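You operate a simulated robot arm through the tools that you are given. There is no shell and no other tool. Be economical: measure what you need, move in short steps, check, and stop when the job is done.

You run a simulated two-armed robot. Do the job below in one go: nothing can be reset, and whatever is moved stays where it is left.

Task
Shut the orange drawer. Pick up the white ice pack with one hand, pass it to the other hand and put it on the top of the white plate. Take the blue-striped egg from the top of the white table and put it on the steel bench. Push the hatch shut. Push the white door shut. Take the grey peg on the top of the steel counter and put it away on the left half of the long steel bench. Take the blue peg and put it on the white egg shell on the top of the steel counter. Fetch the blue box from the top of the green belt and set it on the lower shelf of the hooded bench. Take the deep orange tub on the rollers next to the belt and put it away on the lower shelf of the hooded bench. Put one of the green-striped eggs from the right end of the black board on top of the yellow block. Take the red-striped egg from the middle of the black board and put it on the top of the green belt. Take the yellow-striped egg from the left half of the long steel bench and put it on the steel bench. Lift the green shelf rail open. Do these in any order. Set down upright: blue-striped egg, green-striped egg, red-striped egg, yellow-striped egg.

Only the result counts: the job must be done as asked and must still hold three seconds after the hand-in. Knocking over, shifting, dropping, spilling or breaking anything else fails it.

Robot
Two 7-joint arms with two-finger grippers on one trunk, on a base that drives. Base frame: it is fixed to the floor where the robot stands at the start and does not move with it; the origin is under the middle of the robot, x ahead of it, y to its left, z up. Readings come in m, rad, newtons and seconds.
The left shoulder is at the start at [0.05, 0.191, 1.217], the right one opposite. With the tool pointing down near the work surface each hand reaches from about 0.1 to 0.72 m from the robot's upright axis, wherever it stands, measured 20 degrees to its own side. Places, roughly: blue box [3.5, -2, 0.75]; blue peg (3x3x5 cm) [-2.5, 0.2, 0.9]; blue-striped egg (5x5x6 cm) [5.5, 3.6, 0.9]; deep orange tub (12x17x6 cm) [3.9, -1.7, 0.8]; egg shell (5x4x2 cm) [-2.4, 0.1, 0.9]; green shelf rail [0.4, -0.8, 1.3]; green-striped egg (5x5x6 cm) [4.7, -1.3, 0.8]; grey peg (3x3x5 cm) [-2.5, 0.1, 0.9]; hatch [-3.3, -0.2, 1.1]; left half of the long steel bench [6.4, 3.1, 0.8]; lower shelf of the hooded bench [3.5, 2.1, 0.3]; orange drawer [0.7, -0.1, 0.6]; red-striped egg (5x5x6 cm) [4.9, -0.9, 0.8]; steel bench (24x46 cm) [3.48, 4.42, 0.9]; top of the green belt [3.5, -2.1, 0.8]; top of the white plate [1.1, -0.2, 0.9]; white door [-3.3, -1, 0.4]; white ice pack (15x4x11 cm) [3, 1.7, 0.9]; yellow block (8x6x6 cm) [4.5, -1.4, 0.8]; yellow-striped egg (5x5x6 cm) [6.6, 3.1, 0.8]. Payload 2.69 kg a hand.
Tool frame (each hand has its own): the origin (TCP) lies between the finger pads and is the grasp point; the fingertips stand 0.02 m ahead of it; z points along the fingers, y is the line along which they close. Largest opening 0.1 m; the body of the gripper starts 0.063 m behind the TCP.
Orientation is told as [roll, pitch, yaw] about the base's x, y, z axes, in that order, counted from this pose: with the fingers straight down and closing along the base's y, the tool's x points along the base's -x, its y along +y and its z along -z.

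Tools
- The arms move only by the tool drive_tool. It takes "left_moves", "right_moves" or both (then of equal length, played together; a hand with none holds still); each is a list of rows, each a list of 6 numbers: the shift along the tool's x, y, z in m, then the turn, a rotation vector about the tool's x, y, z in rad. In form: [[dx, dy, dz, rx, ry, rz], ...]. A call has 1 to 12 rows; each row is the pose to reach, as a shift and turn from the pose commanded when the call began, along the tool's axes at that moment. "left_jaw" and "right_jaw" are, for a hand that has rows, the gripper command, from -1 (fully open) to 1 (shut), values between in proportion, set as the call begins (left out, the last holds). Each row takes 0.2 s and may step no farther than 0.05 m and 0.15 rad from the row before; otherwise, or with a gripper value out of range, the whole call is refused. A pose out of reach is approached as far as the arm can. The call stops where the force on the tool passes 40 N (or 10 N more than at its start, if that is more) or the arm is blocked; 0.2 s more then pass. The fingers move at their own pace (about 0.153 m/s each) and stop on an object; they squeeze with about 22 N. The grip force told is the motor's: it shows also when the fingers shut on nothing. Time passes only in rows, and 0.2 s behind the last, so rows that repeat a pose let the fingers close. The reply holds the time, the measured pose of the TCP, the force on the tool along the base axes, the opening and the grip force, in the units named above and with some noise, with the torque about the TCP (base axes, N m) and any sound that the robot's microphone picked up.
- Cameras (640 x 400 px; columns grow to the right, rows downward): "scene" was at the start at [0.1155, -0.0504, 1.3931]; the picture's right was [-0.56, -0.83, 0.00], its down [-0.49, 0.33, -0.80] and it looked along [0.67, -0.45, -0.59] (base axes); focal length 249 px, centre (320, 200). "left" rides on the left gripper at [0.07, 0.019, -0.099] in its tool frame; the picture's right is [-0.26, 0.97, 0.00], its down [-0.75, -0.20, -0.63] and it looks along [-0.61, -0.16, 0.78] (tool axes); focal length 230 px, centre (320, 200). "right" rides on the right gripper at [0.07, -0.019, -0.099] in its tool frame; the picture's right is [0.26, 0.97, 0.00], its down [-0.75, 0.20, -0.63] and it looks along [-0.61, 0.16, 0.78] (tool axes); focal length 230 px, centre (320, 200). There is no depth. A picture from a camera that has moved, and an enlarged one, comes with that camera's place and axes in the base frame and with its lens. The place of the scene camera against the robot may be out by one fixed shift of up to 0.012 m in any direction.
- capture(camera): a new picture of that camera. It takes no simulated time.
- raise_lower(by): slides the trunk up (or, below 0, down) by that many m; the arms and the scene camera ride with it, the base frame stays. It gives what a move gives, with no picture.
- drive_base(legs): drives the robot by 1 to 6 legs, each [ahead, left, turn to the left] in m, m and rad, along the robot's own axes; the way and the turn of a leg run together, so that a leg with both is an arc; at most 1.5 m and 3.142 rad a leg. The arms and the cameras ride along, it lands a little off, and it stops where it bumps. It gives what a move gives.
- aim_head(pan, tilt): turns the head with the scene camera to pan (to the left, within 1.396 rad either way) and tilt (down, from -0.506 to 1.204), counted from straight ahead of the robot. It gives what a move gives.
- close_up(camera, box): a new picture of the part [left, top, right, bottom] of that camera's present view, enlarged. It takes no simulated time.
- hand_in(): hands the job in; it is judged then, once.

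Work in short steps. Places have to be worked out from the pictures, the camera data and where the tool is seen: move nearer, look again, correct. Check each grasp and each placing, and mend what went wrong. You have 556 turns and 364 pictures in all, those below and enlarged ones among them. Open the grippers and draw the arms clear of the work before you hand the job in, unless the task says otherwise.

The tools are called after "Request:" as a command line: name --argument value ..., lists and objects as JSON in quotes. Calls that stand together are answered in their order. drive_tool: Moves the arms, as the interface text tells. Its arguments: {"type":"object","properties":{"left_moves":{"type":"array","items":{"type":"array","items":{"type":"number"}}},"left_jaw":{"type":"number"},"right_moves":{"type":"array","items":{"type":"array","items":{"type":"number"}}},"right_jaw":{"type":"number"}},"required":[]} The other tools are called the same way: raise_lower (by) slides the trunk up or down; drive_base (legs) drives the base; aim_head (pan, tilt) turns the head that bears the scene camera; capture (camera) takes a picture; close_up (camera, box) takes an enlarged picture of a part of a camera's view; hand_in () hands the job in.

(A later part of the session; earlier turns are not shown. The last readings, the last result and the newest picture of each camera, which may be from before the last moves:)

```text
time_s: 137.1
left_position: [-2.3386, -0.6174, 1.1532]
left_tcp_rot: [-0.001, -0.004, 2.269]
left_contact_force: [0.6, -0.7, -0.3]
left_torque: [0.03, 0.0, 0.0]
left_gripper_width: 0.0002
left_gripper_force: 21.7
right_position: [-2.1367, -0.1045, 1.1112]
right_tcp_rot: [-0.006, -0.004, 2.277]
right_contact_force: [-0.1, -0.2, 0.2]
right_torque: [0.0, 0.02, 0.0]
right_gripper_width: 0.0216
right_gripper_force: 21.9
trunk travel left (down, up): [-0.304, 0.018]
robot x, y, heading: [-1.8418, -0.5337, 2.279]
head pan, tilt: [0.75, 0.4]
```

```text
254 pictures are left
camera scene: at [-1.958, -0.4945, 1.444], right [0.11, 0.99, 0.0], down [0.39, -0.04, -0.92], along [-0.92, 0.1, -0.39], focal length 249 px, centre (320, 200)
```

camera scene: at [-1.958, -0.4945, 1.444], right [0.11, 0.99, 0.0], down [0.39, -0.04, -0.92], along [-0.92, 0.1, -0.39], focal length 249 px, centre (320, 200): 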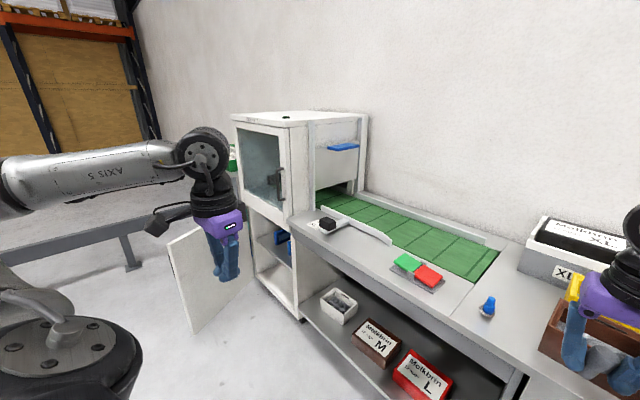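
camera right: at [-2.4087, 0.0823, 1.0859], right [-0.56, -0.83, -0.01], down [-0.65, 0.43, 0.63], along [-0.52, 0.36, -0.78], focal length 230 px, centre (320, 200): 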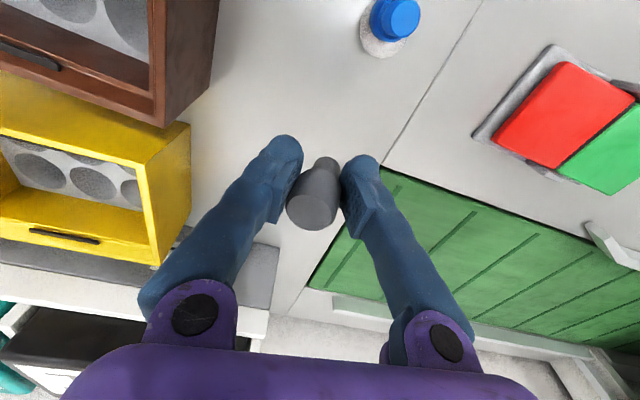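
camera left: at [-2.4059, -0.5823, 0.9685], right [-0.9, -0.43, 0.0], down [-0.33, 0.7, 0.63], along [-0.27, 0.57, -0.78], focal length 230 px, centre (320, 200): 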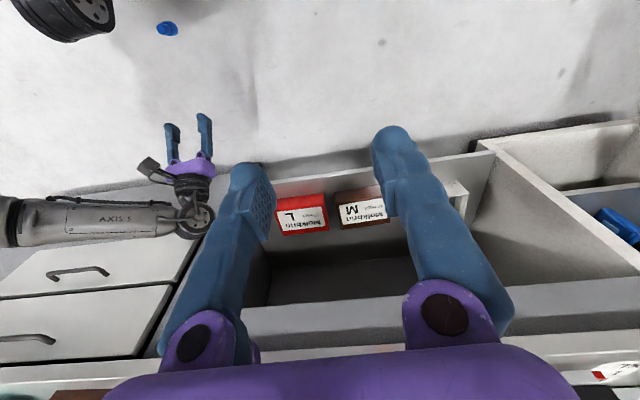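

Zooming at the machine.

Request:
close_up --camera "scene" --box '[220, 100, 400, 240]'

```text
2.86 times, centred on (310, 170) of scene
camera zoom: at [-1.958, -0.4945, 1.444], right [0.11, 0.99, 0.0], down [0.39, -0.04, -0.92], along [-0.92, 0.1, -0.39], focal length 713 px, centre (349, 286)
```

zoom: 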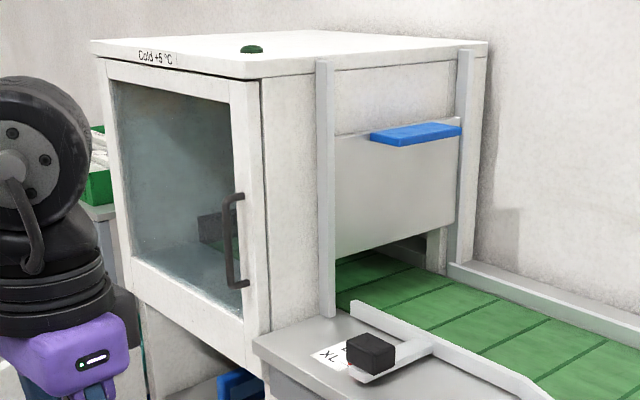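

The hatch is a vertical slide with a blue tab on top (≈[-3.3,-0.22,1.18]) to be pushed down; the white door is hinged on the cabinet's left edge and stands ~110° open. I check the floor to my left before moving.

Request:
aim_head --pan 1.25 --tilt 0.6

Request:
capture --camera "scene"

```text
time_s: 138.1
left_position: [-2.3407, -0.6165, 1.1534]
left_tcp_rot: [0.001, -0.002, 2.271]
left_contact_force: [-1.0, -0.2, -0.3]
left_torque: [-0.02, 0.01, 0.01]
left_gripper_width: 0.0
left_gripper_force: 22.3
right_position: [-2.1395, -0.1027, 1.1098]
right_tcp_rot: [-0.007, -0.003, 2.277]
right_contact_force: [0.0, 0.9, 0.7]
right_torque: [-0.01, 0.05, -0.02]
right_gripper_width: 0.0212
right_gripper_force: 22.0
trunk travel left (down, up): [-0.304, 0.018]
robot x, y, heading: [-1.8472, -0.5318, 2.277]
head pan, tilt: [1.25, 0.6]
```

```text
252 pictures are left
camera scene: at [-1.9493, -0.5369, 1.4256], right [-0.38, 0.93, 0.0], down [0.52, 0.21, -0.83], along [-0.76, -0.31, -0.56], focal length 249 px, centre (320, 200)
```

scene: 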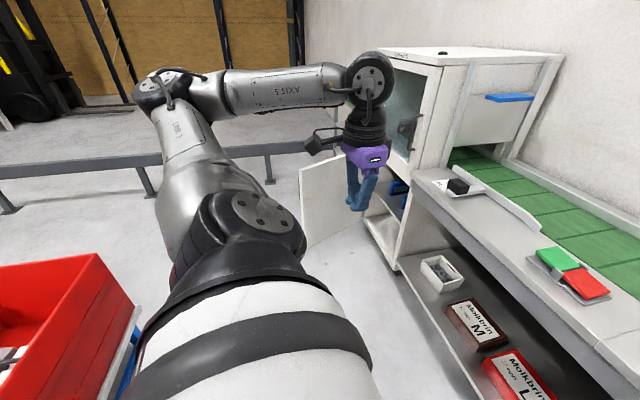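

There is a red bin behind-left; I keep close to the counter while sliding left to stand before the machine.

Request:
drive_base --legs '[[0.12, 0.8, 0]]'

Request:
aim_head --pan 0.5 --tilt 0.65

Request:
capture --camera "scene"

```text
time_s: 145.5
left_position: [-3.0317, -1.0455, 1.1527]
left_tcp_rot: [0.0, -0.002, 2.263]
left_contact_force: [0.5, -0.3, 0.5]
left_torque: [-0.02, -0.02, -0.01]
left_gripper_width: 0.0
left_gripper_force: 22.3
right_position: [-2.8273, -0.5311, 1.111]
right_tcp_rot: [-0.007, -0.001, 2.27]
right_contact_force: [-1.1, 0.4, -0.4]
right_torque: [-0.03, 0.01, -0.02]
right_gripper_width: 0.0212
right_gripper_force: 21.9
trunk travel left (down, up): [-0.304, 0.018]
robot x, y, heading: [-2.5363, -0.9622, 2.276]
head pan, tilt: [1.25, 0.6]
```

```text
time_s: 146.6
left_position: [-3.0332, -1.0437, 1.152]
left_tcp_rot: [0.0, -0.001, 2.264]
left_contact_force: [-0.3, 0.6, 0.6]
left_torque: [-0.02, 0.0, -0.01]
left_gripper_width: 0.0001
left_gripper_force: 22.2
right_position: [-2.8268, -0.5321, 1.1108]
right_tcp_rot: [-0.006, -0.002, 2.271]
right_contact_force: [-1.2, -0.6, -0.3]
right_torque: [-0.01, 0.0, 0.02]
right_gripper_width: 0.0212
right_gripper_force: 21.7
trunk travel left (down, up): [-0.304, 0.018]
robot x, y, heading: [-2.5383, -0.963, 2.275]
head pan, tilt: [0.499, 0.649]
```

```text
251 pictures are left
camera scene: at [-2.6403, -0.9029, 1.4213], right [0.36, 0.93, 0.0], down [0.56, -0.22, -0.8], along [-0.74, 0.29, -0.6], focal length 249 px, centre (320, 200)
```

scene: 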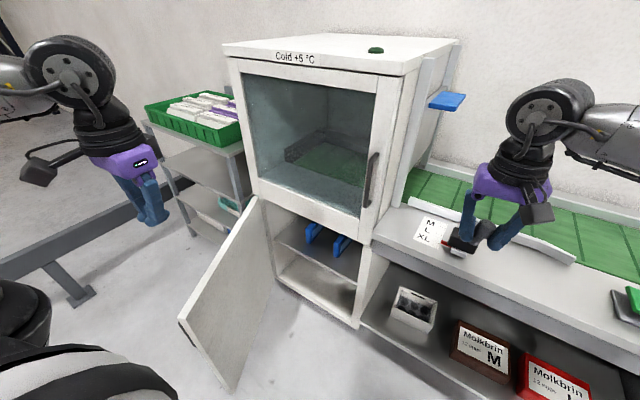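

Clear view: the door is ~72° open (hinge at its left), so I must push from its left/outer side. I reposition back-left for this.

Request:
drive_base --legs '[[-0.15, 0.28, 0]]'

Request:
capture --camera "scene"

```text
time_s: 149.6
left_position: [-3.142, -1.3398, 1.1536]
left_tcp_rot: [0.0, -0.001, 2.275]
left_contact_force: [-0.5, -0.5, -0.6]
left_torque: [0.03, 0.0, -0.02]
left_gripper_width: 0.0002
left_gripper_force: 21.7
right_position: [-2.9424, -0.8244, 1.1115]
right_tcp_rot: [-0.008, -0.002, 2.281]
right_contact_force: [0.4, -0.5, -0.1]
right_torque: [-0.05, 0.01, -0.01]
right_gripper_width: 0.0191
right_gripper_force: 21.3
trunk travel left (down, up): [-0.304, 0.018]
robot x, y, heading: [-2.6459, -1.2555, 2.283]
head pan, tilt: [0.499, 0.649]
```

```text
250 pictures are left
camera scene: at [-2.7517, -1.1943, 1.4213], right [0.35, 0.94, 0.0], down [0.57, -0.21, -0.8], along [-0.75, 0.28, -0.6], focal length 249 px, centre (320, 200)
```

scene: 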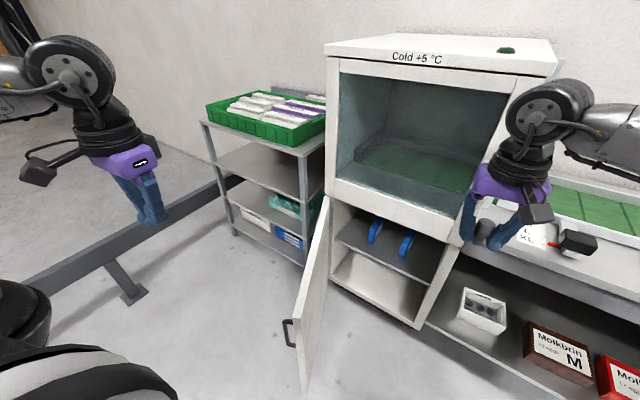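

Door free edge ≈[-3.086,-1.131], outer face to the left. I bring the left hand above the outside of the door, 12 cm in from the edge, then check.

Request:
drive_tool --left_moves '[[-0.043, -0.012, 0, 0, 0, 0], [-0.086, -0.024, 0.01, 0, 0, 0], [-0.13, -0.036, 0.02, 0, 0, 0], [-0.173, -0.048, 0.03, 0, 0, 0], [-0.216, -0.06, 0.04, 0, 0, 0]]'

Request:
raise_lower --by -0.2

Request:
capture --camera "left"

Request:
capture --camera "scene"

```text
time_s: 150.8
left_position: [-3.2397, -1.1312, 1.1119]
left_tcp_rot: [0.003, 0.001, 2.276]
left_contact_force: [-0.3, 0.4, 0.6]
left_torque: [-0.01, -0.04, 0.01]
left_gripper_width: 0.0
left_gripper_force: 22.3
right_position: [-2.9424, -0.8231, 1.1093]
right_tcp_rot: [-0.005, 0.001, 2.281]
right_contact_force: [-0.3, 0.8, -0.6]
right_torque: [-0.05, -0.02, 0.03]
right_gripper_width: 0.0192
right_gripper_force: 22.1
trunk travel left (down, up): [-0.304, 0.018]
robot x, y, heading: [-2.6442, -1.2522, 2.283]
head pan, tilt: [0.499, 0.649]
```

```text
time_s: 153.0
left_position: [-3.2398, -1.1324, 0.9129]
left_tcp_rot: [0.0, -0.002, 2.276]
left_contact_force: [0.0, -0.1, -0.2]
left_torque: [-0.04, 0.04, 0.02]
left_gripper_width: 0.0002
left_gripper_force: 21.8
right_position: [-2.9425, -0.8253, 0.9101]
right_tcp_rot: [-0.006, -0.002, 2.28]
right_contact_force: [1.1, 0.9, -0.4]
right_torque: [-0.04, -0.01, 0.03]
right_gripper_width: 0.019
right_gripper_force: 22.6
trunk travel left (down, up): [-0.104, 0.218]
robot x, y, heading: [-2.6458, -1.2498, 2.283]
head pan, tilt: [0.499, 0.649]
```

```text
249 pictures are left
camera left: at [-3.2085, -1.1971, 1.0118], right [-0.9, -0.43, 0.0], down [-0.33, 0.7, 0.63], along [-0.27, 0.57, -0.78], focal length 230 px, centre (320, 200)
```

left: 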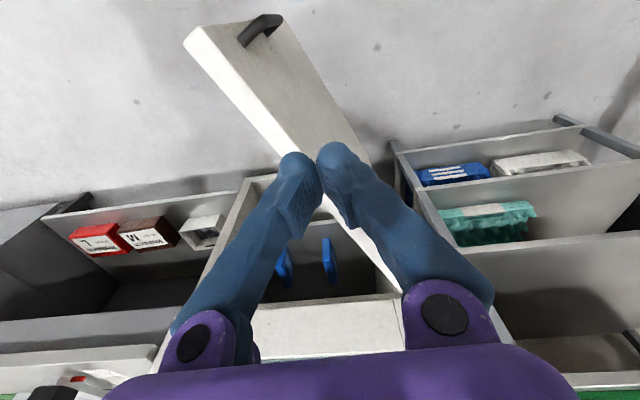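

```text
248 pictures are left
camera scene: at [-2.7515, -1.1943, 1.2213], right [0.35, 0.94, 0.0], down [0.57, -0.21, -0.8], along [-0.75, 0.28, -0.6], focal length 249 px, centre (320, 200)
```

scene: 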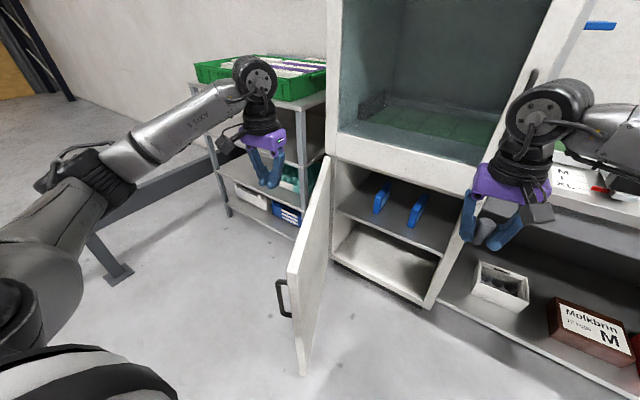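

The hand is ~7 cm outside the door's outer face. I lower it beside the door.

Request:
drive_tool --left_moves '[[0, 0, 0.05, 0, 0, 0], [0, 0, 0.1, 0, 0, 0], [0, 0, 0.15, 0, 0, 0], [0, 0, 0.2, 0, 0, 0], [0, 0, 0.25, 0, 0, 0]]'

Request:
capture --camera "scene"

```text
time_s: 154.2
left_position: [-3.2413, -1.1333, 0.6638]
left_tcp_rot: [-0.003, 0.001, 2.275]
left_contact_force: [-0.2, -1.0, -0.3]
left_torque: [0.05, 0.0, -0.03]
left_gripper_width: 0.0
left_gripper_force: 21.7
right_position: [-2.9434, -0.8245, 0.9111]
right_tcp_rot: [-0.008, -0.001, 2.282]
right_contact_force: [0.9, 0.0, 0.6]
right_torque: [0.02, -0.01, 0.01]
right_gripper_width: 0.0189
right_gripper_force: 21.7
trunk travel left (down, up): [-0.104, 0.218]
robot x, y, heading: [-2.6435, -1.2527, 2.283]
head pan, tilt: [0.499, 0.649]
```

```text
247 pictures are left
camera scene: at [-2.7519, -1.1941, 1.2213], right [0.35, 0.94, 0.0], down [0.57, -0.21, -0.8], along [-0.75, 0.28, -0.6], focal length 249 px, centre (320, 200)
```

scene: 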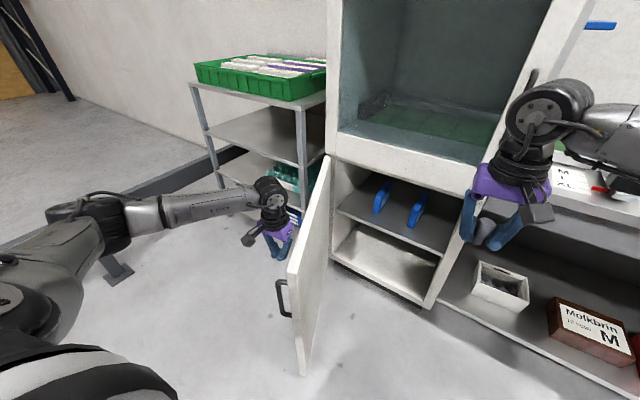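

Hand beside the door. I first move the right hand out of the way to the right, then sweep the door round with the left.

Request:
drive_tool --right_moves '[[0.02, -0.04, -0.01, 0, 0, 0], [0.04, -0.08, -0.02, 0, 0, 0], [0.06, -0.12, -0.03, 0, 0, 0], [0.08, -0.16, -0.03, 0, 0, 0]]'

Request:
drive_tool --left_moves '[[-0.01, -0.04, 0, 0, 0, 0], [-0.0195, -0.082, 0, 0, 0, 0], [-0.039, -0.124, 0, 0, 0, 0], [-0.061, -0.167, 0, 0, 0, 0], [-0.095, -0.202, 0, 0, 0, 0], [-0.13, -0.237, 0, 0, 0, 0], [-0.16, -0.262, 0, 0, 0, 0], [-0.189, -0.286, 0, 0, 0, 0]]'

Request:
capture --camera "scene"

```text
time_s: 155.2
left_position: [-3.2409, -1.1332, 0.6656]
left_tcp_rot: [0.0, -0.002, 2.275]
left_contact_force: [-0.5, 0.7, -0.2]
left_torque: [0.01, 0.05, -0.03]
left_gripper_width: 0.0
left_gripper_force: 21.9
right_position: [-2.7727, -0.7801, 0.9392]
right_tcp_rot: [-0.005, -0.002, 2.283]
right_contact_force: [-0.5, 0.3, 0.1]
right_torque: [-0.02, -0.04, 0.02]
right_gripper_width: 0.0187
right_gripper_force: 21.8
trunk travel left (down, up): [-0.104, 0.218]
robot x, y, heading: [-2.6489, -1.2536, 2.28]
head pan, tilt: [0.499, 0.649]
```

```text
time_s: 157.0
left_position: [-3.1414, -0.8166, 0.6663]
left_tcp_rot: [-0.004, 0.0, 2.273]
left_contact_force: [0.2, -0.3, -0.3]
left_torque: [-0.02, -0.03, 0.0]
left_gripper_width: 0.0003
left_gripper_force: 22.0
left hand out of reach, approached as far as the arm can: row 8
right_position: [-2.7736, -0.7822, 0.9399]
right_tcp_rot: [-0.006, 0.0, 2.284]
right_contact_force: [-1.6, 0.0, 0.1]
right_torque: [0.02, -0.03, -0.01]
right_gripper_width: 0.0188
right_gripper_force: 22.3
trunk travel left (down, up): [-0.104, 0.218]
robot x, y, heading: [-2.647, -1.256, 2.284]
head pan, tilt: [0.499, 0.649]
```

```text
246 pictures are left
camera scene: at [-2.7529, -1.1949, 1.2212], right [0.35, 0.94, 0.0], down [0.57, -0.21, -0.8], along [-0.74, 0.28, -0.61], focal length 249 px, centre (320, 200)
```

scene: 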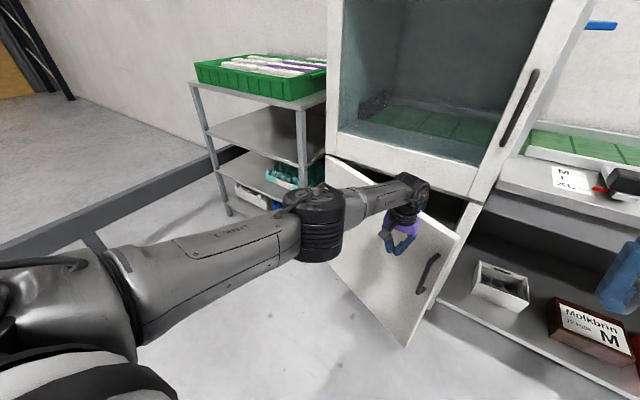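

The door is mostly round. I drive the base forward to push it further shut.

Request:
drive_base --legs '[[0.12, 0, 0]]'

Request:
capture --camera "scene"

```text
time_s: 158.2
left_position: [-3.2195, -0.7271, 0.6644]
left_tcp_rot: [0.002, 0.0, 2.277]
left_contact_force: [0.0, -1.2, 0.1]
left_torque: [-0.02, -0.02, -0.01]
left_gripper_width: 0.0
left_gripper_force: 22.2
right_position: [-2.8532, -0.6935, 0.9394]
right_tcp_rot: [-0.006, -0.003, 2.283]
right_contact_force: [0.1, 0.9, 0.5]
right_torque: [-0.02, -0.01, 0.01]
right_gripper_width: 0.0189
right_gripper_force: 22.2
trunk travel left (down, up): [-0.104, 0.218]
robot x, y, heading: [-2.7221, -1.167, 2.284]
head pan, tilt: [0.499, 0.649]
```

```text
245 pictures are left
camera scene: at [-2.8293, -1.1043, 1.2211], right [0.35, 0.94, 0.0], down [0.57, -0.21, -0.8], along [-0.75, 0.28, -0.61], focal length 249 px, centre (320, 200)
```

scene: 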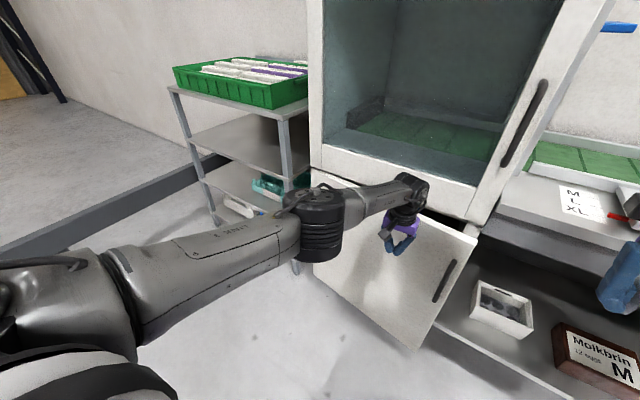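

Nearly shut. To finish I tilt the fingers forward, shift toward the free edge and push ahead.

Request:
drive_tool --left_moves '[[0.025, -0.02, 0, 0, -0.13, 0], [0.035, -0.04, 0, 0, -0.26, 0], [0.035, -0.06, 0, 0, -0.39, 0], [0.035, -0.08, 0, 0, -0.52, 0], [0.035, -0.09, 0, 0, -0.64, 0], [0.0, -0.09, 0, 0, -0.64, 0], [-0.035, -0.09, 0, 0, -0.64, 0], [-0.065, -0.09, 0, 0, -0.64, 0], [-0.095, -0.09, 0, 0, -0.64, 0], [-0.125, -0.09, 0, 0, -0.64, 0]]'

Request:
capture --camera "scene"

```text
time_s: 160.4
left_position: [-3.2079, -0.6136, 0.6703]
left_tcp_rot: [-0.001, -0.64, 2.277]
left_contact_force: [-0.3, -0.3, 0.4]
left_torque: [-0.04, 0.0, 0.0]
left_gripper_width: 0.0003
left_gripper_force: 21.8
left hand out of reach, approached as far as the arm can: row 9, 10
right_position: [-2.8506, -0.6916, 0.9385]
right_tcp_rot: [-0.006, -0.002, 2.283]
right_contact_force: [0.3, 0.5, -0.6]
right_torque: [-0.01, 0.03, 0.02]
right_gripper_width: 0.0186
right_gripper_force: 22.1
trunk travel left (down, up): [-0.104, 0.218]
robot x, y, heading: [-2.7248, -1.1644, 2.284]
head pan, tilt: [0.499, 0.649]
```

```text
244 pictures are left
camera scene: at [-2.8285, -1.1046, 1.2213], right [0.35, 0.94, 0.0], down [0.57, -0.21, -0.8], along [-0.75, 0.28, -0.6], focal length 249 px, centre (320, 200)
```

scene: 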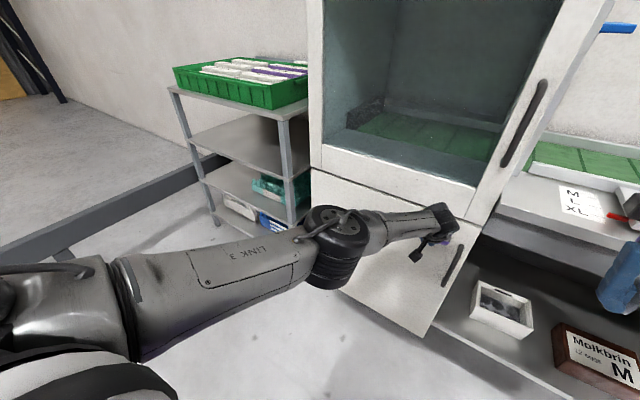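

Almost closed; one more forward nudge with the base until it stops.

Request:
drive_base --legs '[[0.06, 0, 0]]'

Request:
close_up --camera "scene" --box '[280, 120, 540, 350]'

```text
time_s: 161.2
left_position: [-3.2145, -0.6041, 0.6686]
left_tcp_rot: [0.002, -0.623, 2.276]
left_contact_force: [4.8, -8.3, 3.2]
left_torque: [0.07, 0.0, -0.04]
left_gripper_width: 0.0
left_gripper_force: 22.2
right_position: [-2.8612, -0.6806, 0.9391]
right_tcp_rot: [-0.008, 0.0, 2.282]
right_contact_force: [-0.4, 0.0, 0.0]
right_torque: [-0.04, 0.01, 0.04]
right_gripper_width: 0.0188
right_gripper_force: 22.0
trunk travel left (down, up): [-0.104, 0.218]
robot x, y, heading: [-2.7331, -1.1524, 2.284]
head pan, tilt: [0.499, 0.649]
stopped in leg 1: the force on the tool passed its limit at 124 N (the readings are from after the stop); the commanded pose is now the measured one
```

```text
1.74 times, centred on (410, 235) of scene
camera zoom: at [-2.8387, -1.0938, 1.2212], right [0.35, 0.94, 0.0], down [0.57, -0.21, -0.8], along [-0.75, 0.28, -0.6], focal length 434 px, centre (164, 139)
```

zoom: 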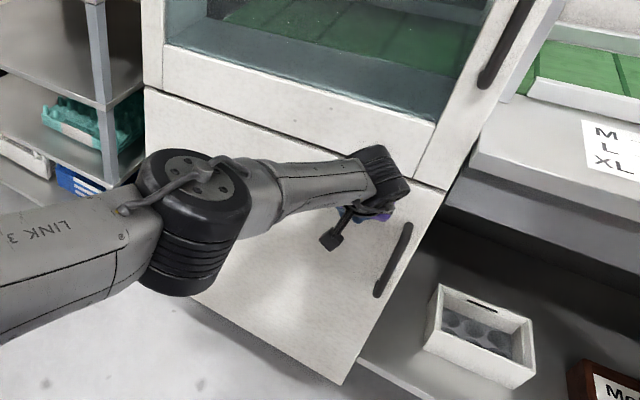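

Hard stop at 124 N: the door is shut flush. I withdraw the left hand.

Request:
drive_tool --left_moves '[[0.04, 0, -0.029, 0, 0, 0], [0.081, 0, -0.058, 0, 0, 0], [0.12, 0, -0.087, 0, 0, 0], [0.155, 0, -0.112, 0, 0.1, 0], [0.155, 0, -0.112, 0, 0.24, 0], [0.155, 0, -0.112, 0, 0.38, 0], [0.155, 0, -0.112, 0, 0.52, 0], [0.155, 0, -0.112, 0, 0.62, 0]]'

Request:
raise_lower --by 0.2

Request:
capture --camera "scene"

Request:
capture --camera "right"

```text
refused: row 2 steps farther than a row can; nothing moved
```

```text
time_s: 163.4
left_position: [-3.2174, -0.602, 0.8682]
left_tcp_rot: [0.003, -0.626, 2.276]
left_contact_force: [-0.5, -0.9, 0.2]
left_torque: [-0.01, 0.03, -0.01]
left_gripper_width: 0.0
left_gripper_force: 21.9
right_position: [-2.8617, -0.6791, 1.1417]
right_tcp_rot: [-0.008, 0.001, 2.283]
right_contact_force: [-0.2, 0.2, -0.1]
right_torque: [0.02, 0.04, 0.01]
right_gripper_width: 0.0187
right_gripper_force: 21.4
trunk travel left (down, up): [-0.304, 0.018]
robot x, y, heading: [-2.7347, -1.1557, 2.286]
head pan, tilt: [0.499, 0.649]
```

```text
242 pictures are left
camera scene: at [-2.8397, -1.0923, 1.4213], right [0.35, 0.94, 0.0], down [0.57, -0.21, -0.8], along [-0.75, 0.28, -0.6], focal length 249 px, centre (320, 200)
```

scene: 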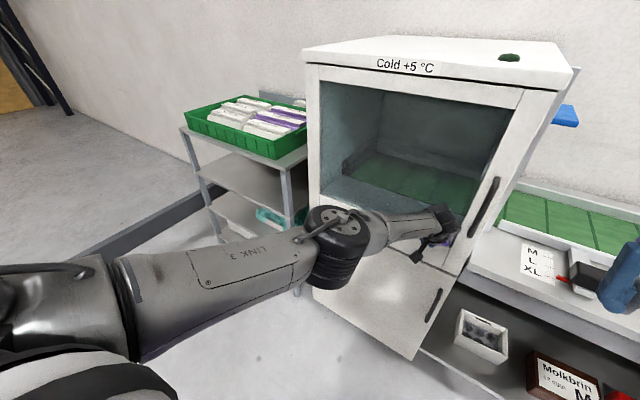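

```text
241 pictures are left
camera right: at [-2.8037, -0.7201, 1.2382], right [-0.56, -0.83, -0.01], down [-0.64, 0.43, 0.63], along [-0.52, 0.36, -0.78], focal length 230 px, centre (320, 200)
```

right: 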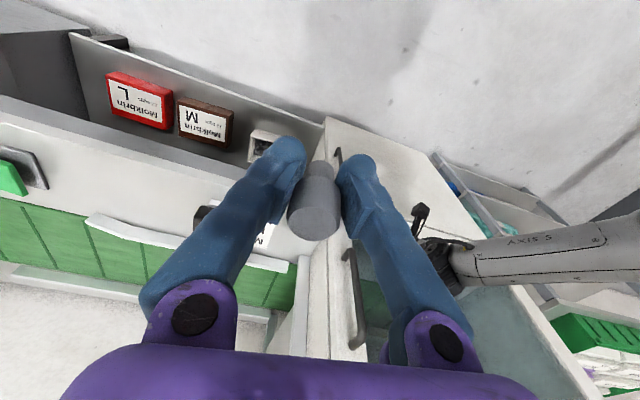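

Door is shut and the lift went free. I withdraw and straighten the left hand.

Request:
drive_tool --left_moves '[[0.038, 0, -0.027, 0, 0, 0], [0.076, 0, -0.054, 0, 0, 0], [0.114, 0, -0.081, 0, 0, 0], [0.15, 0, -0.108, 0, 0.1, 0], [0.15, 0, -0.108, 0, 0.24, 0], [0.14, 0, -0.14, 0, 0.38, 0], [0.13, 0, -0.18, 0, 0.52, 0], [0.12, 0, -0.22, 0, 0.62, 0]]'

```text
time_s: 165.2
left_position: [-3.0691, -0.7741, 0.9739]
left_tcp_rot: [0.001, 0.0, 2.278]
left_contact_force: [-0.2, -0.6, 0.4]
left_torque: [0.01, -0.01, -0.04]
left_gripper_width: 0.0002
left_gripper_force: 22.3
right_position: [-2.8613, -0.6805, 1.1403]
right_tcp_rot: [-0.008, -0.002, 2.283]
right_contact_force: [-0.4, 0.1, -0.5]
right_torque: [-0.03, 0.01, -0.05]
right_gripper_width: 0.0186
right_gripper_force: 22.1
trunk travel left (down, up): [-0.304, 0.018]
robot x, y, heading: [-2.7354, -1.1521, 2.287]
head pan, tilt: [0.499, 0.649]
```

Now the hatch: tab ≈[-3.25,-0.22,1.195]. I raise the left hand and slide right so the left arm can reach along the machine's side.

Request:
drive_tool --left_moves '[[0.02, 0.0, -0.045, 0, 0, 0], [0.03, 0.01, -0.09, 0, 0, 0], [0.04, 0.03, -0.13, 0, 0, 0], [0.04, 0.05, -0.175, 0, 0, 0], [0.04, 0.06, -0.22, 0, 0, 0], [0.04, 0.06, -0.265, 0, 0, 0]]'

Request:
drive_base --legs '[[0, -0.5, 0], [0.2, 0, 0]]'

Request:
capture --camera "scene"

```text
time_s: 166.6
left_position: [-3.0884, -0.848, 1.2405]
left_tcp_rot: [0.003, -0.004, 2.278]
left_contact_force: [0.7, -0.4, -0.7]
left_torque: [0.01, -0.01, 0.01]
left_gripper_width: 0.0
left_gripper_force: 22.2
right_position: [-2.8605, -0.6805, 1.1389]
right_tcp_rot: [-0.006, -0.002, 2.282]
right_contact_force: [0.0, 0.0, 0.8]
right_torque: [0.0, 0.02, -0.01]
right_gripper_width: 0.0182
right_gripper_force: 21.3
trunk travel left (down, up): [-0.304, 0.018]
robot x, y, heading: [-2.7339, -1.1499, 2.281]
head pan, tilt: [0.499, 0.649]
```

```text
time_s: 172.6
left_position: [-2.8386, -0.3711, 1.2402]
left_tcp_rot: [0.002, -0.001, 2.268]
left_contact_force: [-0.1, -0.7, 0.1]
left_torque: [-0.02, 0.0, -0.04]
left_gripper_width: 0.0
left_gripper_force: 22.2
right_position: [-2.6103, -0.2075, 1.1395]
right_tcp_rot: [-0.008, 0.001, 2.271]
right_contact_force: [-0.4, 0.8, -0.5]
right_torque: [-0.02, 0.01, 0.0]
right_gripper_width: 0.0182
right_gripper_force: 21.9
trunk travel left (down, up): [-0.304, 0.018]
robot x, y, heading: [-2.4857, -0.6799, 2.273]
head pan, tilt: [0.499, 0.649]
```

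```text
240 pictures are left
camera scene: at [-2.5913, -0.6196, 1.4212], right [0.36, 0.93, 0.0], down [0.56, -0.22, -0.8], along [-0.74, 0.29, -0.6], focal length 249 px, centre (320, 200)
```

scene: 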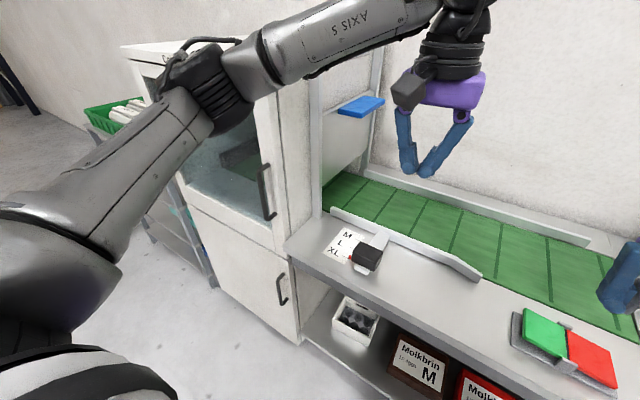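

Tab triangulated at [-3.24,-0.235,1.20], 0.83 m ahead and 0.29 m left. I tilt the left hand forward and extend toward it above its level.

Request:
drive_tool --left_moves '[[-0.036, 0.023, -0.005, 0, -0.1, 0], [-0.073, 0.046, -0.01, 0, -0.2, 0], [-0.11, 0.069, -0.015, 0, -0.3, 0], [-0.146, 0.092, -0.02, 0, -0.4, 0], [-0.183, 0.115, -0.025, 0, -0.5, 0], [-0.22, 0.138, -0.03, 0, -0.6, 0], [-0.256, 0.161, -0.035, 0, -0.7, 0]]'

Request:
capture --camera "scene"

Request:
capture --camera "left"

```text
time_s: 174.2
left_position: [-3.1232, -0.2768, 1.2751]
left_tcp_rot: [0.004, -0.705, 2.265]
left_contact_force: [-0.1, -0.5, 0.5]
left_torque: [0.03, 0.0, 0.02]
left_gripper_width: 0.0
left_gripper_force: 21.7
right_position: [-2.61, -0.2082, 1.1406]
right_tcp_rot: [-0.007, 0.0, 2.272]
right_contact_force: [-0.5, -0.6, -0.6]
right_torque: [0.0, -0.02, 0.0]
right_gripper_width: 0.0183
right_gripper_force: 22.4
trunk travel left (down, up): [-0.304, 0.018]
robot x, y, heading: [-2.4882, -0.6812, 2.276]
head pan, tilt: [0.499, 0.649]
```

```text
239 pictures are left
camera scene: at [-2.5917, -0.62, 1.4212], right [0.36, 0.93, 0.0], down [0.56, -0.22, -0.8], along [-0.74, 0.29, -0.61], focal length 249 px, centre (320, 200)
```

scene: 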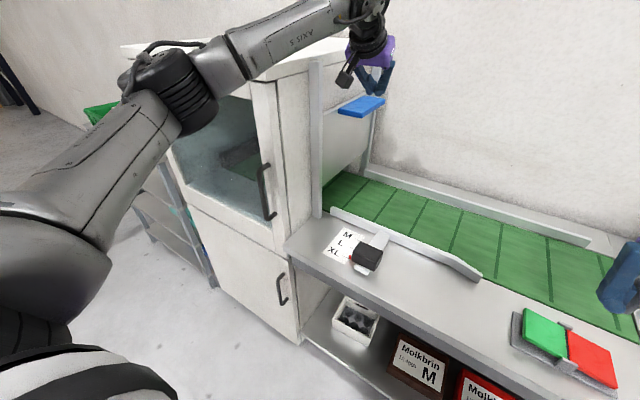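

```text
238 pictures are left
camera left: at [-3.0623, -0.3787, 1.305], right [-0.87, -0.47, 0.17], down [0.05, 0.26, 0.97], along [-0.5, 0.85, -0.2], focal length 230 px, centre (320, 200)
```

left: 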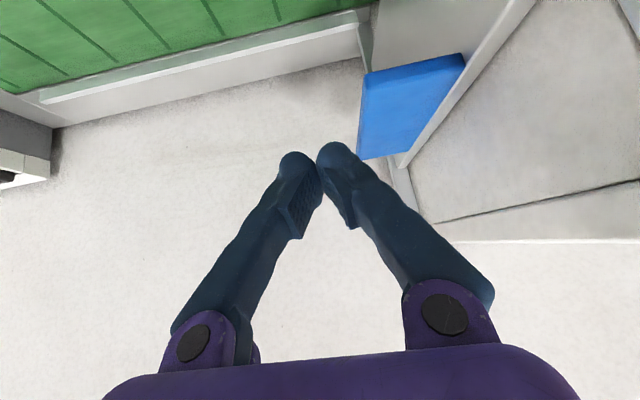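

Tab centre [-3.24,-0.24]; I move over it and push down until it stops.

Request:
drive_tool --left_moves '[[-0.022, 0.022, 0.018, 0, 0, 0], [-0.043, 0.043, 0.037, 0, 0, 0], [-0.065, 0.065, 0.055, 0, 0, 0], [-0.0456, 0.065, 0.078, 0, 0, 0], [-0.026, 0.065, 0.1007, 0, 0, 0], [-0.0067, 0.065, 0.1236, 0, 0, 0], [0.0128, 0.065, 0.146, 0, 0, 0], [0.032, 0.065, 0.169, 0, 0, 0], [0.0516, 0.065, 0.192, 0, 0, 0]]'

Request:
capture --camera "scene"

```text
time_s: 176.2
left_position: [-3.2321, -0.2556, 1.101]
left_tcp_rot: [0.001, -0.708, 2.265]
left_contact_force: [-0.8, 1.2, 10.6]
left_torque: [0.01, -0.01, -0.12]
left_gripper_width: 0.0063
left_gripper_force: 29.4
right_position: [-2.6087, -0.2077, 1.1414]
right_tcp_rot: [-0.007, -0.003, 2.272]
right_contact_force: [0.1, 0.2, -0.3]
right_torque: [0.03, 0.02, 0.0]
right_gripper_width: 0.018
right_gripper_force: 21.9
trunk travel left (down, up): [-0.304, 0.018]
robot x, y, heading: [-2.4878, -0.6798, 2.273]
head pan, tilt: [0.499, 0.649]
```

```text
237 pictures are left
camera scene: at [-2.5896, -0.6206, 1.4217], right [0.36, 0.93, 0.0], down [0.56, -0.22, -0.8], along [-0.74, 0.29, -0.6], focal length 249 px, centre (320, 200)
```

scene: 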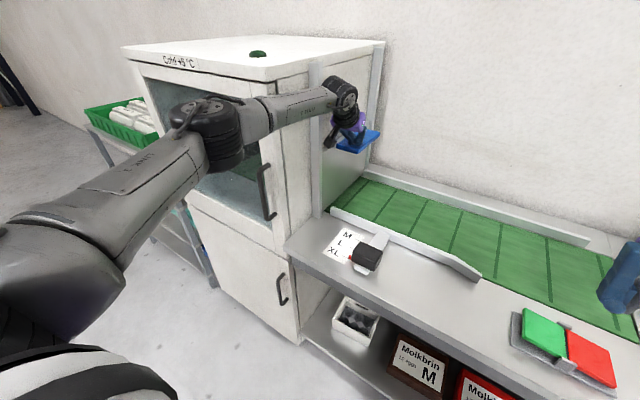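

The hatch slides down with ~10 N. Continuing until a hard stop.

Request:
drive_tool --left_moves '[[0.013, 0, 0.0152, 0, 0, 0], [0.026, 0, 0.0305, 0, 0, 0], [0.039, 0, 0.0457, 0, 0, 0], [0.052, 0, 0.061, 0, 0, 0], [0.065, 0, 0.0762, 0, 0, 0], [0.078, 0, 0.0914, 0, 0, 0], [0.091, 0, 0.1067, 0, 0, 0]]'

Request:
close_up --camera "scene" --box '[260, 40, 440, 230]'

```text
time_s: 176.7
left_position: [-3.2334, -0.2539, 1.102]
left_tcp_rot: [-0.005, -0.739, 2.271]
left_contact_force: [4.8, -4.1, 15.4]
left_torque: [-0.13, -0.03, 0.04]
left_gripper_width: 0.0001
left_gripper_force: 29.7
right_position: [-2.6078, -0.2082, 1.1412]
right_tcp_rot: [-0.008, -0.004, 2.271]
right_contact_force: [0.5, -0.6, -0.4]
right_torque: [0.01, -0.06, -0.04]
right_gripper_width: 0.0181
right_gripper_force: 21.8
trunk travel left (down, up): [-0.304, 0.018]
robot x, y, heading: [-2.4892, -0.6806, 2.276]
head pan, tilt: [0.499, 0.649]
stopped in row 2 (left hand): the force on the tool passed its limit at 48 N (the readings are from after the stop); the commanded pose is now the measured one
```

```text
2.11 times, centred on (350, 135) of scene
camera zoom: at [-2.5888, -0.6219, 1.4215], right [0.36, 0.93, 0.0], down [0.56, -0.22, -0.8], along [-0.74, 0.29, -0.6], focal length 525 px, centre (257, 337)
```

zoom: 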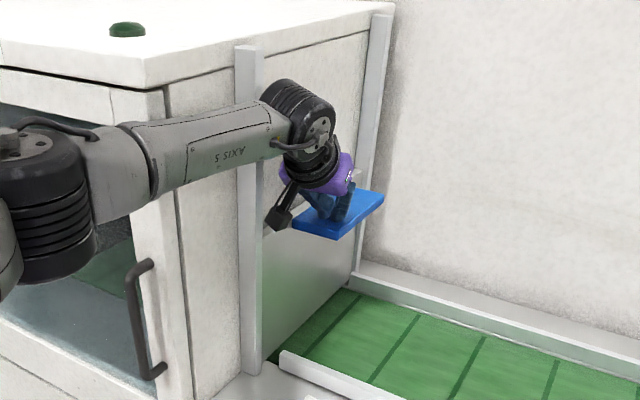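

Hard stop with the plate down on the belt: hatch shut. I lift and withdraw the left hand.

Request:
drive_tool --left_moves '[[-0.03, 0, -0.033, 0, 0, 0], [-0.06, 0, -0.066, 0, 0, 0], [-0.085, -0.005, -0.095, 0, 0, 0], [-0.05, -0.01, -0.125, 0, 0, 0], [-0.015, -0.02, -0.157, 0, 0.1, 0], [0.02, -0.03, -0.188, 0, 0.24, 0], [0.055, -0.03, -0.219, 0, 0.38, 0], [0.09, -0.03, -0.25, 0, 0.52, 0], [0.11, -0.03, -0.27, 0, 0.66, 0], [0.11, -0.03, -0.27, 0, 0.73, 0]]'

Request:
close_up --camera "scene" --box '[260, 40, 440, 230]'

```text
time_s: 178.8
left_position: [-3.0438, -0.4354, 1.2208]
left_tcp_rot: [-0.002, 0.002, 2.267]
left_contact_force: [0.0, -0.4, -0.6]
left_torque: [-0.01, 0.0, -0.01]
left_gripper_width: 0.0
left_gripper_force: 30.1
right_position: [-2.6094, -0.2071, 1.1386]
right_tcp_rot: [-0.008, -0.001, 2.271]
right_contact_force: [-0.4, 1.2, -0.4]
right_torque: [0.0, -0.01, 0.02]
right_gripper_width: 0.0182
right_gripper_force: 22.0
trunk travel left (down, up): [-0.304, 0.018]
robot x, y, heading: [-2.4867, -0.679, 2.274]
head pan, tilt: [0.499, 0.649]
```

```text
2.11 times, centred on (350, 135) of scene
camera zoom: at [-2.5911, -0.6193, 1.4212], right [0.36, 0.93, 0.0], down [0.56, -0.22, -0.8], along [-0.74, 0.29, -0.6], focal length 525 px, centre (257, 337)
```

zoom: 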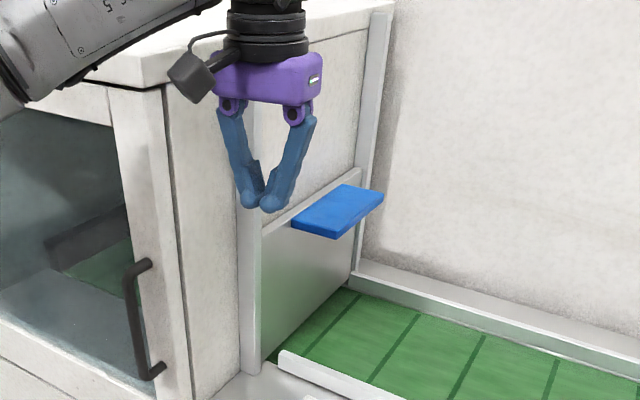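

Hatch is shut. I back off a little, turn right to face along the counter and drive back toward the start area.

Request:
drive_base --legs '[[-0.15, 0, 0], [0, 0, -1.67], [1.3, 0, 0]]'

Request:
aim_head --pan -0.3 --tilt 0.2

Request:
capture --camera "scene"

```text
time_s: 190.3
left_position: [-1.0521, 0.473, 1.2204]
left_tcp_rot: [-0.002, 0.0, 0.604]
left_contact_force: [0.7, -0.1, 0.6]
left_torque: [-0.04, -0.01, -0.02]
left_gripper_width: 0.0001
left_gripper_force: 28.8
right_position: [-0.867, 0.0169, 1.1402]
right_tcp_rot: [-0.006, -0.002, 0.609]
right_contact_force: [0.7, -0.7, 0.3]
right_torque: [-0.03, 0.0, 0.0]
right_gripper_width: 0.0177
right_gripper_force: 21.8
trunk travel left (down, up): [-0.304, 0.018]
robot x, y, heading: [-1.3445, -0.0616, 0.608]
head pan, tilt: [0.499, 0.649]
```

```text
time_s: 191.4
left_position: [-1.0542, 0.4718, 1.2203]
left_tcp_rot: [-0.002, -0.001, 0.603]
left_contact_force: [0.1, -0.6, 0.0]
left_torque: [0.0, -0.03, -0.01]
left_gripper_width: 0.0002
left_gripper_force: 29.1
right_position: [-0.866, 0.0149, 1.1403]
right_tcp_rot: [-0.008, -0.001, 0.609]
right_contact_force: [0.1, 0.5, 0.4]
right_torque: [-0.02, 0.0, 0.03]
right_gripper_width: 0.0176
right_gripper_force: 22.5
trunk travel left (down, up): [-0.304, 0.018]
robot x, y, heading: [-1.3471, -0.0595, 0.609]
head pan, tilt: [-0.3, 0.201]
```

```text
234 pictures are left
camera scene: at [-1.2235, -0.0112, 1.4623], right [0.31, -0.95, 0.0], down [-0.19, -0.06, -0.98], along [0.93, 0.3, -0.2], focal length 249 px, centre (320, 200)
```

scene: 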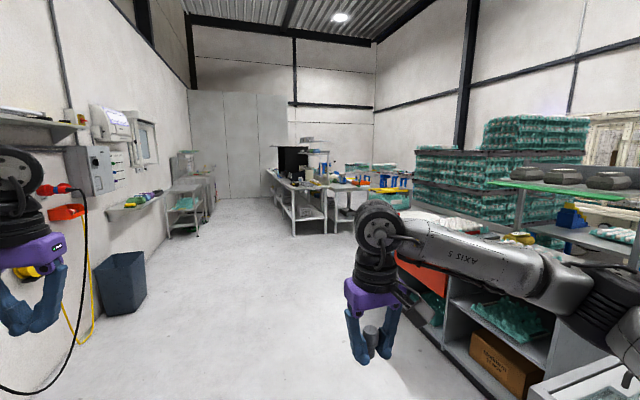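

The aisle runs straight along my heading (≈35°) between the benches. I drive 3 m down it and look.

Request:
drive_base --legs '[[1.5, 0, 0], [1.5, 0, 0]]'

Request:
aim_head --pan -0.25 --tilt 0.25

Request:
capture --camera "scene"

```text
time_s: 205.8
left_position: [1.3701, 2.2241, 1.2204]
left_tcp_rot: [-0.002, 0.001, 0.644]
left_contact_force: [-0.6, 0.0, -0.4]
left_torque: [0.0, -0.01, 0.02]
left_gripper_width: 0.0
left_gripper_force: 29.4
right_position: [1.5745, 1.7758, 1.1393]
right_tcp_rot: [-0.007, -0.003, 0.648]
right_contact_force: [0.2, -0.2, -0.6]
right_torque: [-0.02, 0.03, 0.01]
right_gripper_width: 0.0168
right_gripper_force: 21.9
trunk travel left (down, up): [-0.304, 0.018]
robot x, y, heading: [1.0976, 1.6811, 0.65]
head pan, tilt: [-0.3, 0.201]
```

```text
time_s: 206.5
left_position: [1.3691, 2.2226, 1.2213]
left_tcp_rot: [-0.001, 0.0, 0.644]
left_contact_force: [0.1, -0.1, 0.4]
left_torque: [0.02, -0.02, 0.03]
left_gripper_width: 0.0
left_gripper_force: 29.7
right_position: [1.5753, 1.776, 1.1388]
right_tcp_rot: [-0.007, 0.0, 0.648]
right_contact_force: [1.7, -0.7, 0.2]
right_torque: [-0.01, 0.02, -0.03]
right_gripper_width: 0.0169
right_gripper_force: 22.2
trunk travel left (down, up): [-0.304, 0.018]
robot x, y, heading: [1.0974, 1.6792, 0.65]
head pan, tilt: [-0.25, 0.25]
```

```text
233 pictures are left
camera scene: at [1.2172, 1.7385, 1.4578], right [0.39, -0.92, 0.0], down [-0.23, -0.1, -0.97], along [0.89, 0.38, -0.25], focal length 249 px, centre (320, 200)
```

scene: 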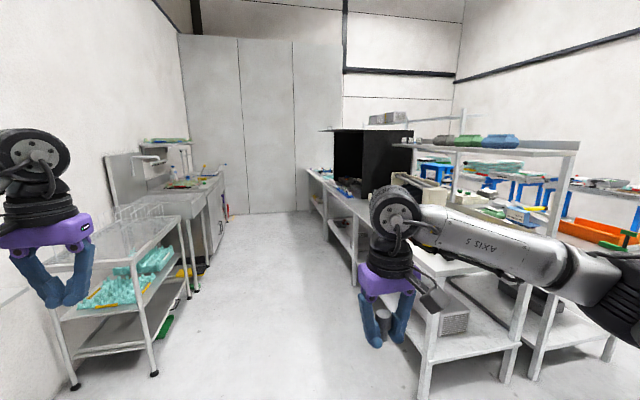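

The right jaw has crept narrower; I check the grey peg's hold.

Request:
close_up --camera "right" --box '[230, 100, 410, 260]'

```text
2.50 times, centred on (320, 180) of right
camera zoom: at [1.529, 1.7208, 1.2383], right [-0.79, 0.61, -0.01], down [0.47, 0.62, 0.63], along [0.39, 0.49, -0.78], focal length 575 px, centre (320, 250)
```

zoom: 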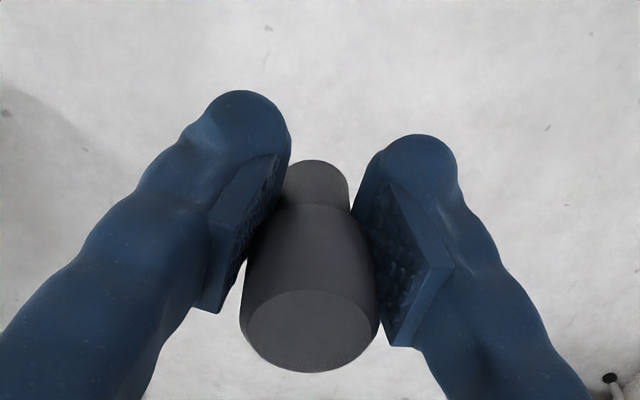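

The grey peg is secure (head above the fingers). The aisle continues; I drive on 2.2 m between the sink bench (left) and the table row (right).

Request:
drive_base --legs '[[1.1, -0.08, 0], [1.1, 0, 0]]'

Request:
aim_head --pan -0.4 --tilt 0.35

Request:
capture --camera "scene"

Request:
aim_head --pan 0.6 --tilt 0.45

Request:
capture --camera "scene"

```text
time_s: 217.4
left_position: [3.1749, 3.5047, 1.22]
left_tcp_rot: [-0.003, 0.0, 0.653]
left_contact_force: [0.4, -0.2, -0.5]
left_torque: [-0.02, -0.03, 0.0]
left_gripper_width: 0.0002
left_gripper_force: 29.6
right_position: [3.3844, 3.0607, 1.1397]
right_tcp_rot: [-0.006, 0.001, 0.659]
right_contact_force: [0.3, 0.5, 0.3]
right_torque: [0.0, 0.02, -0.02]
right_gripper_width: 0.017
right_gripper_force: 22.0
trunk travel left (down, up): [-0.304, 0.018]
robot x, y, heading: [2.9044, 2.9582, 0.657]
head pan, tilt: [-0.25, 0.25]
```

```text
time_s: 218.1
left_position: [3.1762, 3.5054, 1.2207]
left_tcp_rot: [-0.002, 0.001, 0.653]
left_contact_force: [0.9, 1.4, 0.5]
left_torque: [-0.01, 0.01, -0.01]
left_gripper_width: 0.0
left_gripper_force: 29.1
right_position: [3.3837, 3.0603, 1.1386]
right_tcp_rot: [-0.008, -0.001, 0.658]
right_contact_force: [1.3, -0.7, -0.8]
right_torque: [-0.02, 0.0, 0.0]
right_gripper_width: 0.0165
right_gripper_force: 21.6
trunk travel left (down, up): [-0.304, 0.018]
robot x, y, heading: [2.9087, 2.9629, 0.661]
head pan, tilt: [-0.4, 0.351]
```

```text
231 pictures are left
camera scene: at [3.0314, 3.0055, 1.4483], right [0.26, -0.97, 0.0], down [-0.33, -0.09, -0.94], along [0.91, 0.24, -0.34], focal length 249 px, centre (320, 200)
```

scene: 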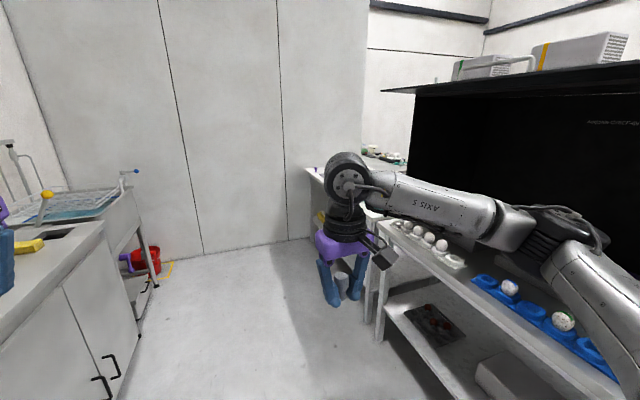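

```text
time_s: 219.4
left_position: [3.1741, 3.5048, 1.2206]
left_tcp_rot: [-0.002, -0.001, 0.651]
left_contact_force: [0.0, 0.2, 0.0]
left_torque: [-0.01, 0.02, -0.01]
left_gripper_width: 0.0001
left_gripper_force: 29.5
right_position: [3.3855, 3.0605, 1.1386]
right_tcp_rot: [-0.009, -0.003, 0.658]
right_contact_force: [0.3, -0.1, 0.1]
right_torque: [0.0, 0.01, -0.01]
right_gripper_width: 0.0165
right_gripper_force: 21.7
trunk travel left (down, up): [-0.304, 0.018]
robot x, y, heading: [2.9079, 2.964, 0.659]
head pan, tilt: [0.6, 0.45]
```

```text
230 pictures are left
camera scene: at [2.9697, 3.069, 1.4391], right [0.95, -0.31, 0.0], down [-0.13, -0.41, -0.9], along [0.28, 0.86, -0.44], focal length 249 px, centre (320, 200)
```

scene: 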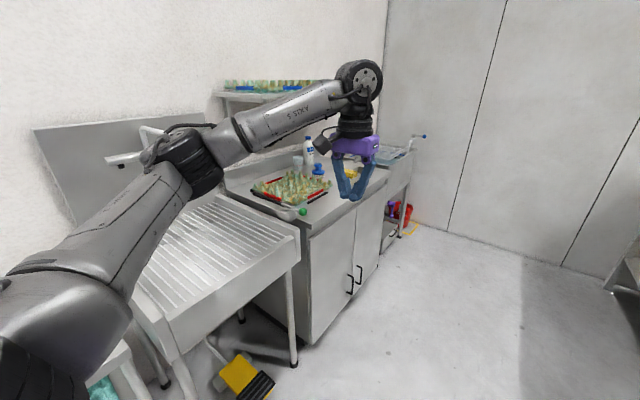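

The steel bench (cabinet with the egg-shell tray) is on the left. I go on 0.9 m and look at the row's far end.

Request:
drive_base --legs '[[0.9, 0, 0]]'

Request:
aim_head --pan -0.55 --tilt 0.4

Request:
capture --camera "scene"

```text
time_s: 224.1
left_position: [3.8764, 4.0611, 1.2206]
left_tcp_rot: [-0.002, -0.002, 0.663]
left_contact_force: [0.6, 0.3, -0.2]
left_torque: [0.02, -0.04, -0.04]
left_gripper_width: 0.0
left_gripper_force: 29.4
right_position: [4.0907, 3.6171, 1.1401]
right_tcp_rot: [-0.007, 0.0, 0.668]
right_contact_force: [0.1, 0.0, -0.1]
right_torque: [0.03, -0.01, 0.01]
right_gripper_width: 0.0165
right_gripper_force: 21.8
trunk travel left (down, up): [-0.304, 0.018]
robot x, y, heading: [3.6154, 3.511, 0.666]
head pan, tilt: [0.6, 0.45]
```

```text
time_s: 225.5
left_position: [3.8761, 4.0607, 1.221]
left_tcp_rot: [-0.002, 0.0, 0.664]
left_contact_force: [-0.7, 0.1, 0.3]
left_torque: [0.02, -0.02, 0.01]
left_gripper_width: 0.0001
left_gripper_force: 30.1
right_position: [4.0909, 3.6173, 1.1403]
right_tcp_rot: [-0.007, 0.0, 0.668]
right_contact_force: [-0.1, -0.3, -0.5]
right_torque: [-0.02, 0.01, 0.02]
right_gripper_width: 0.0166
right_gripper_force: 21.9
trunk travel left (down, up): [-0.304, 0.018]
robot x, y, heading: [3.6139, 3.5118, 0.669]
head pan, tilt: [-0.55, 0.4]
```

```text
229 pictures are left
camera scene: at [3.7397, 3.5455, 1.4438], right [0.12, -0.99, 0.0], down [-0.39, -0.05, -0.92], along [0.91, 0.11, -0.39], focal length 249 px, centre (320, 200)
```

scene: 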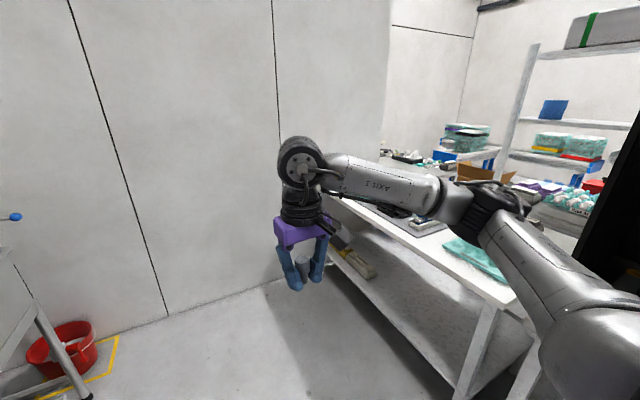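

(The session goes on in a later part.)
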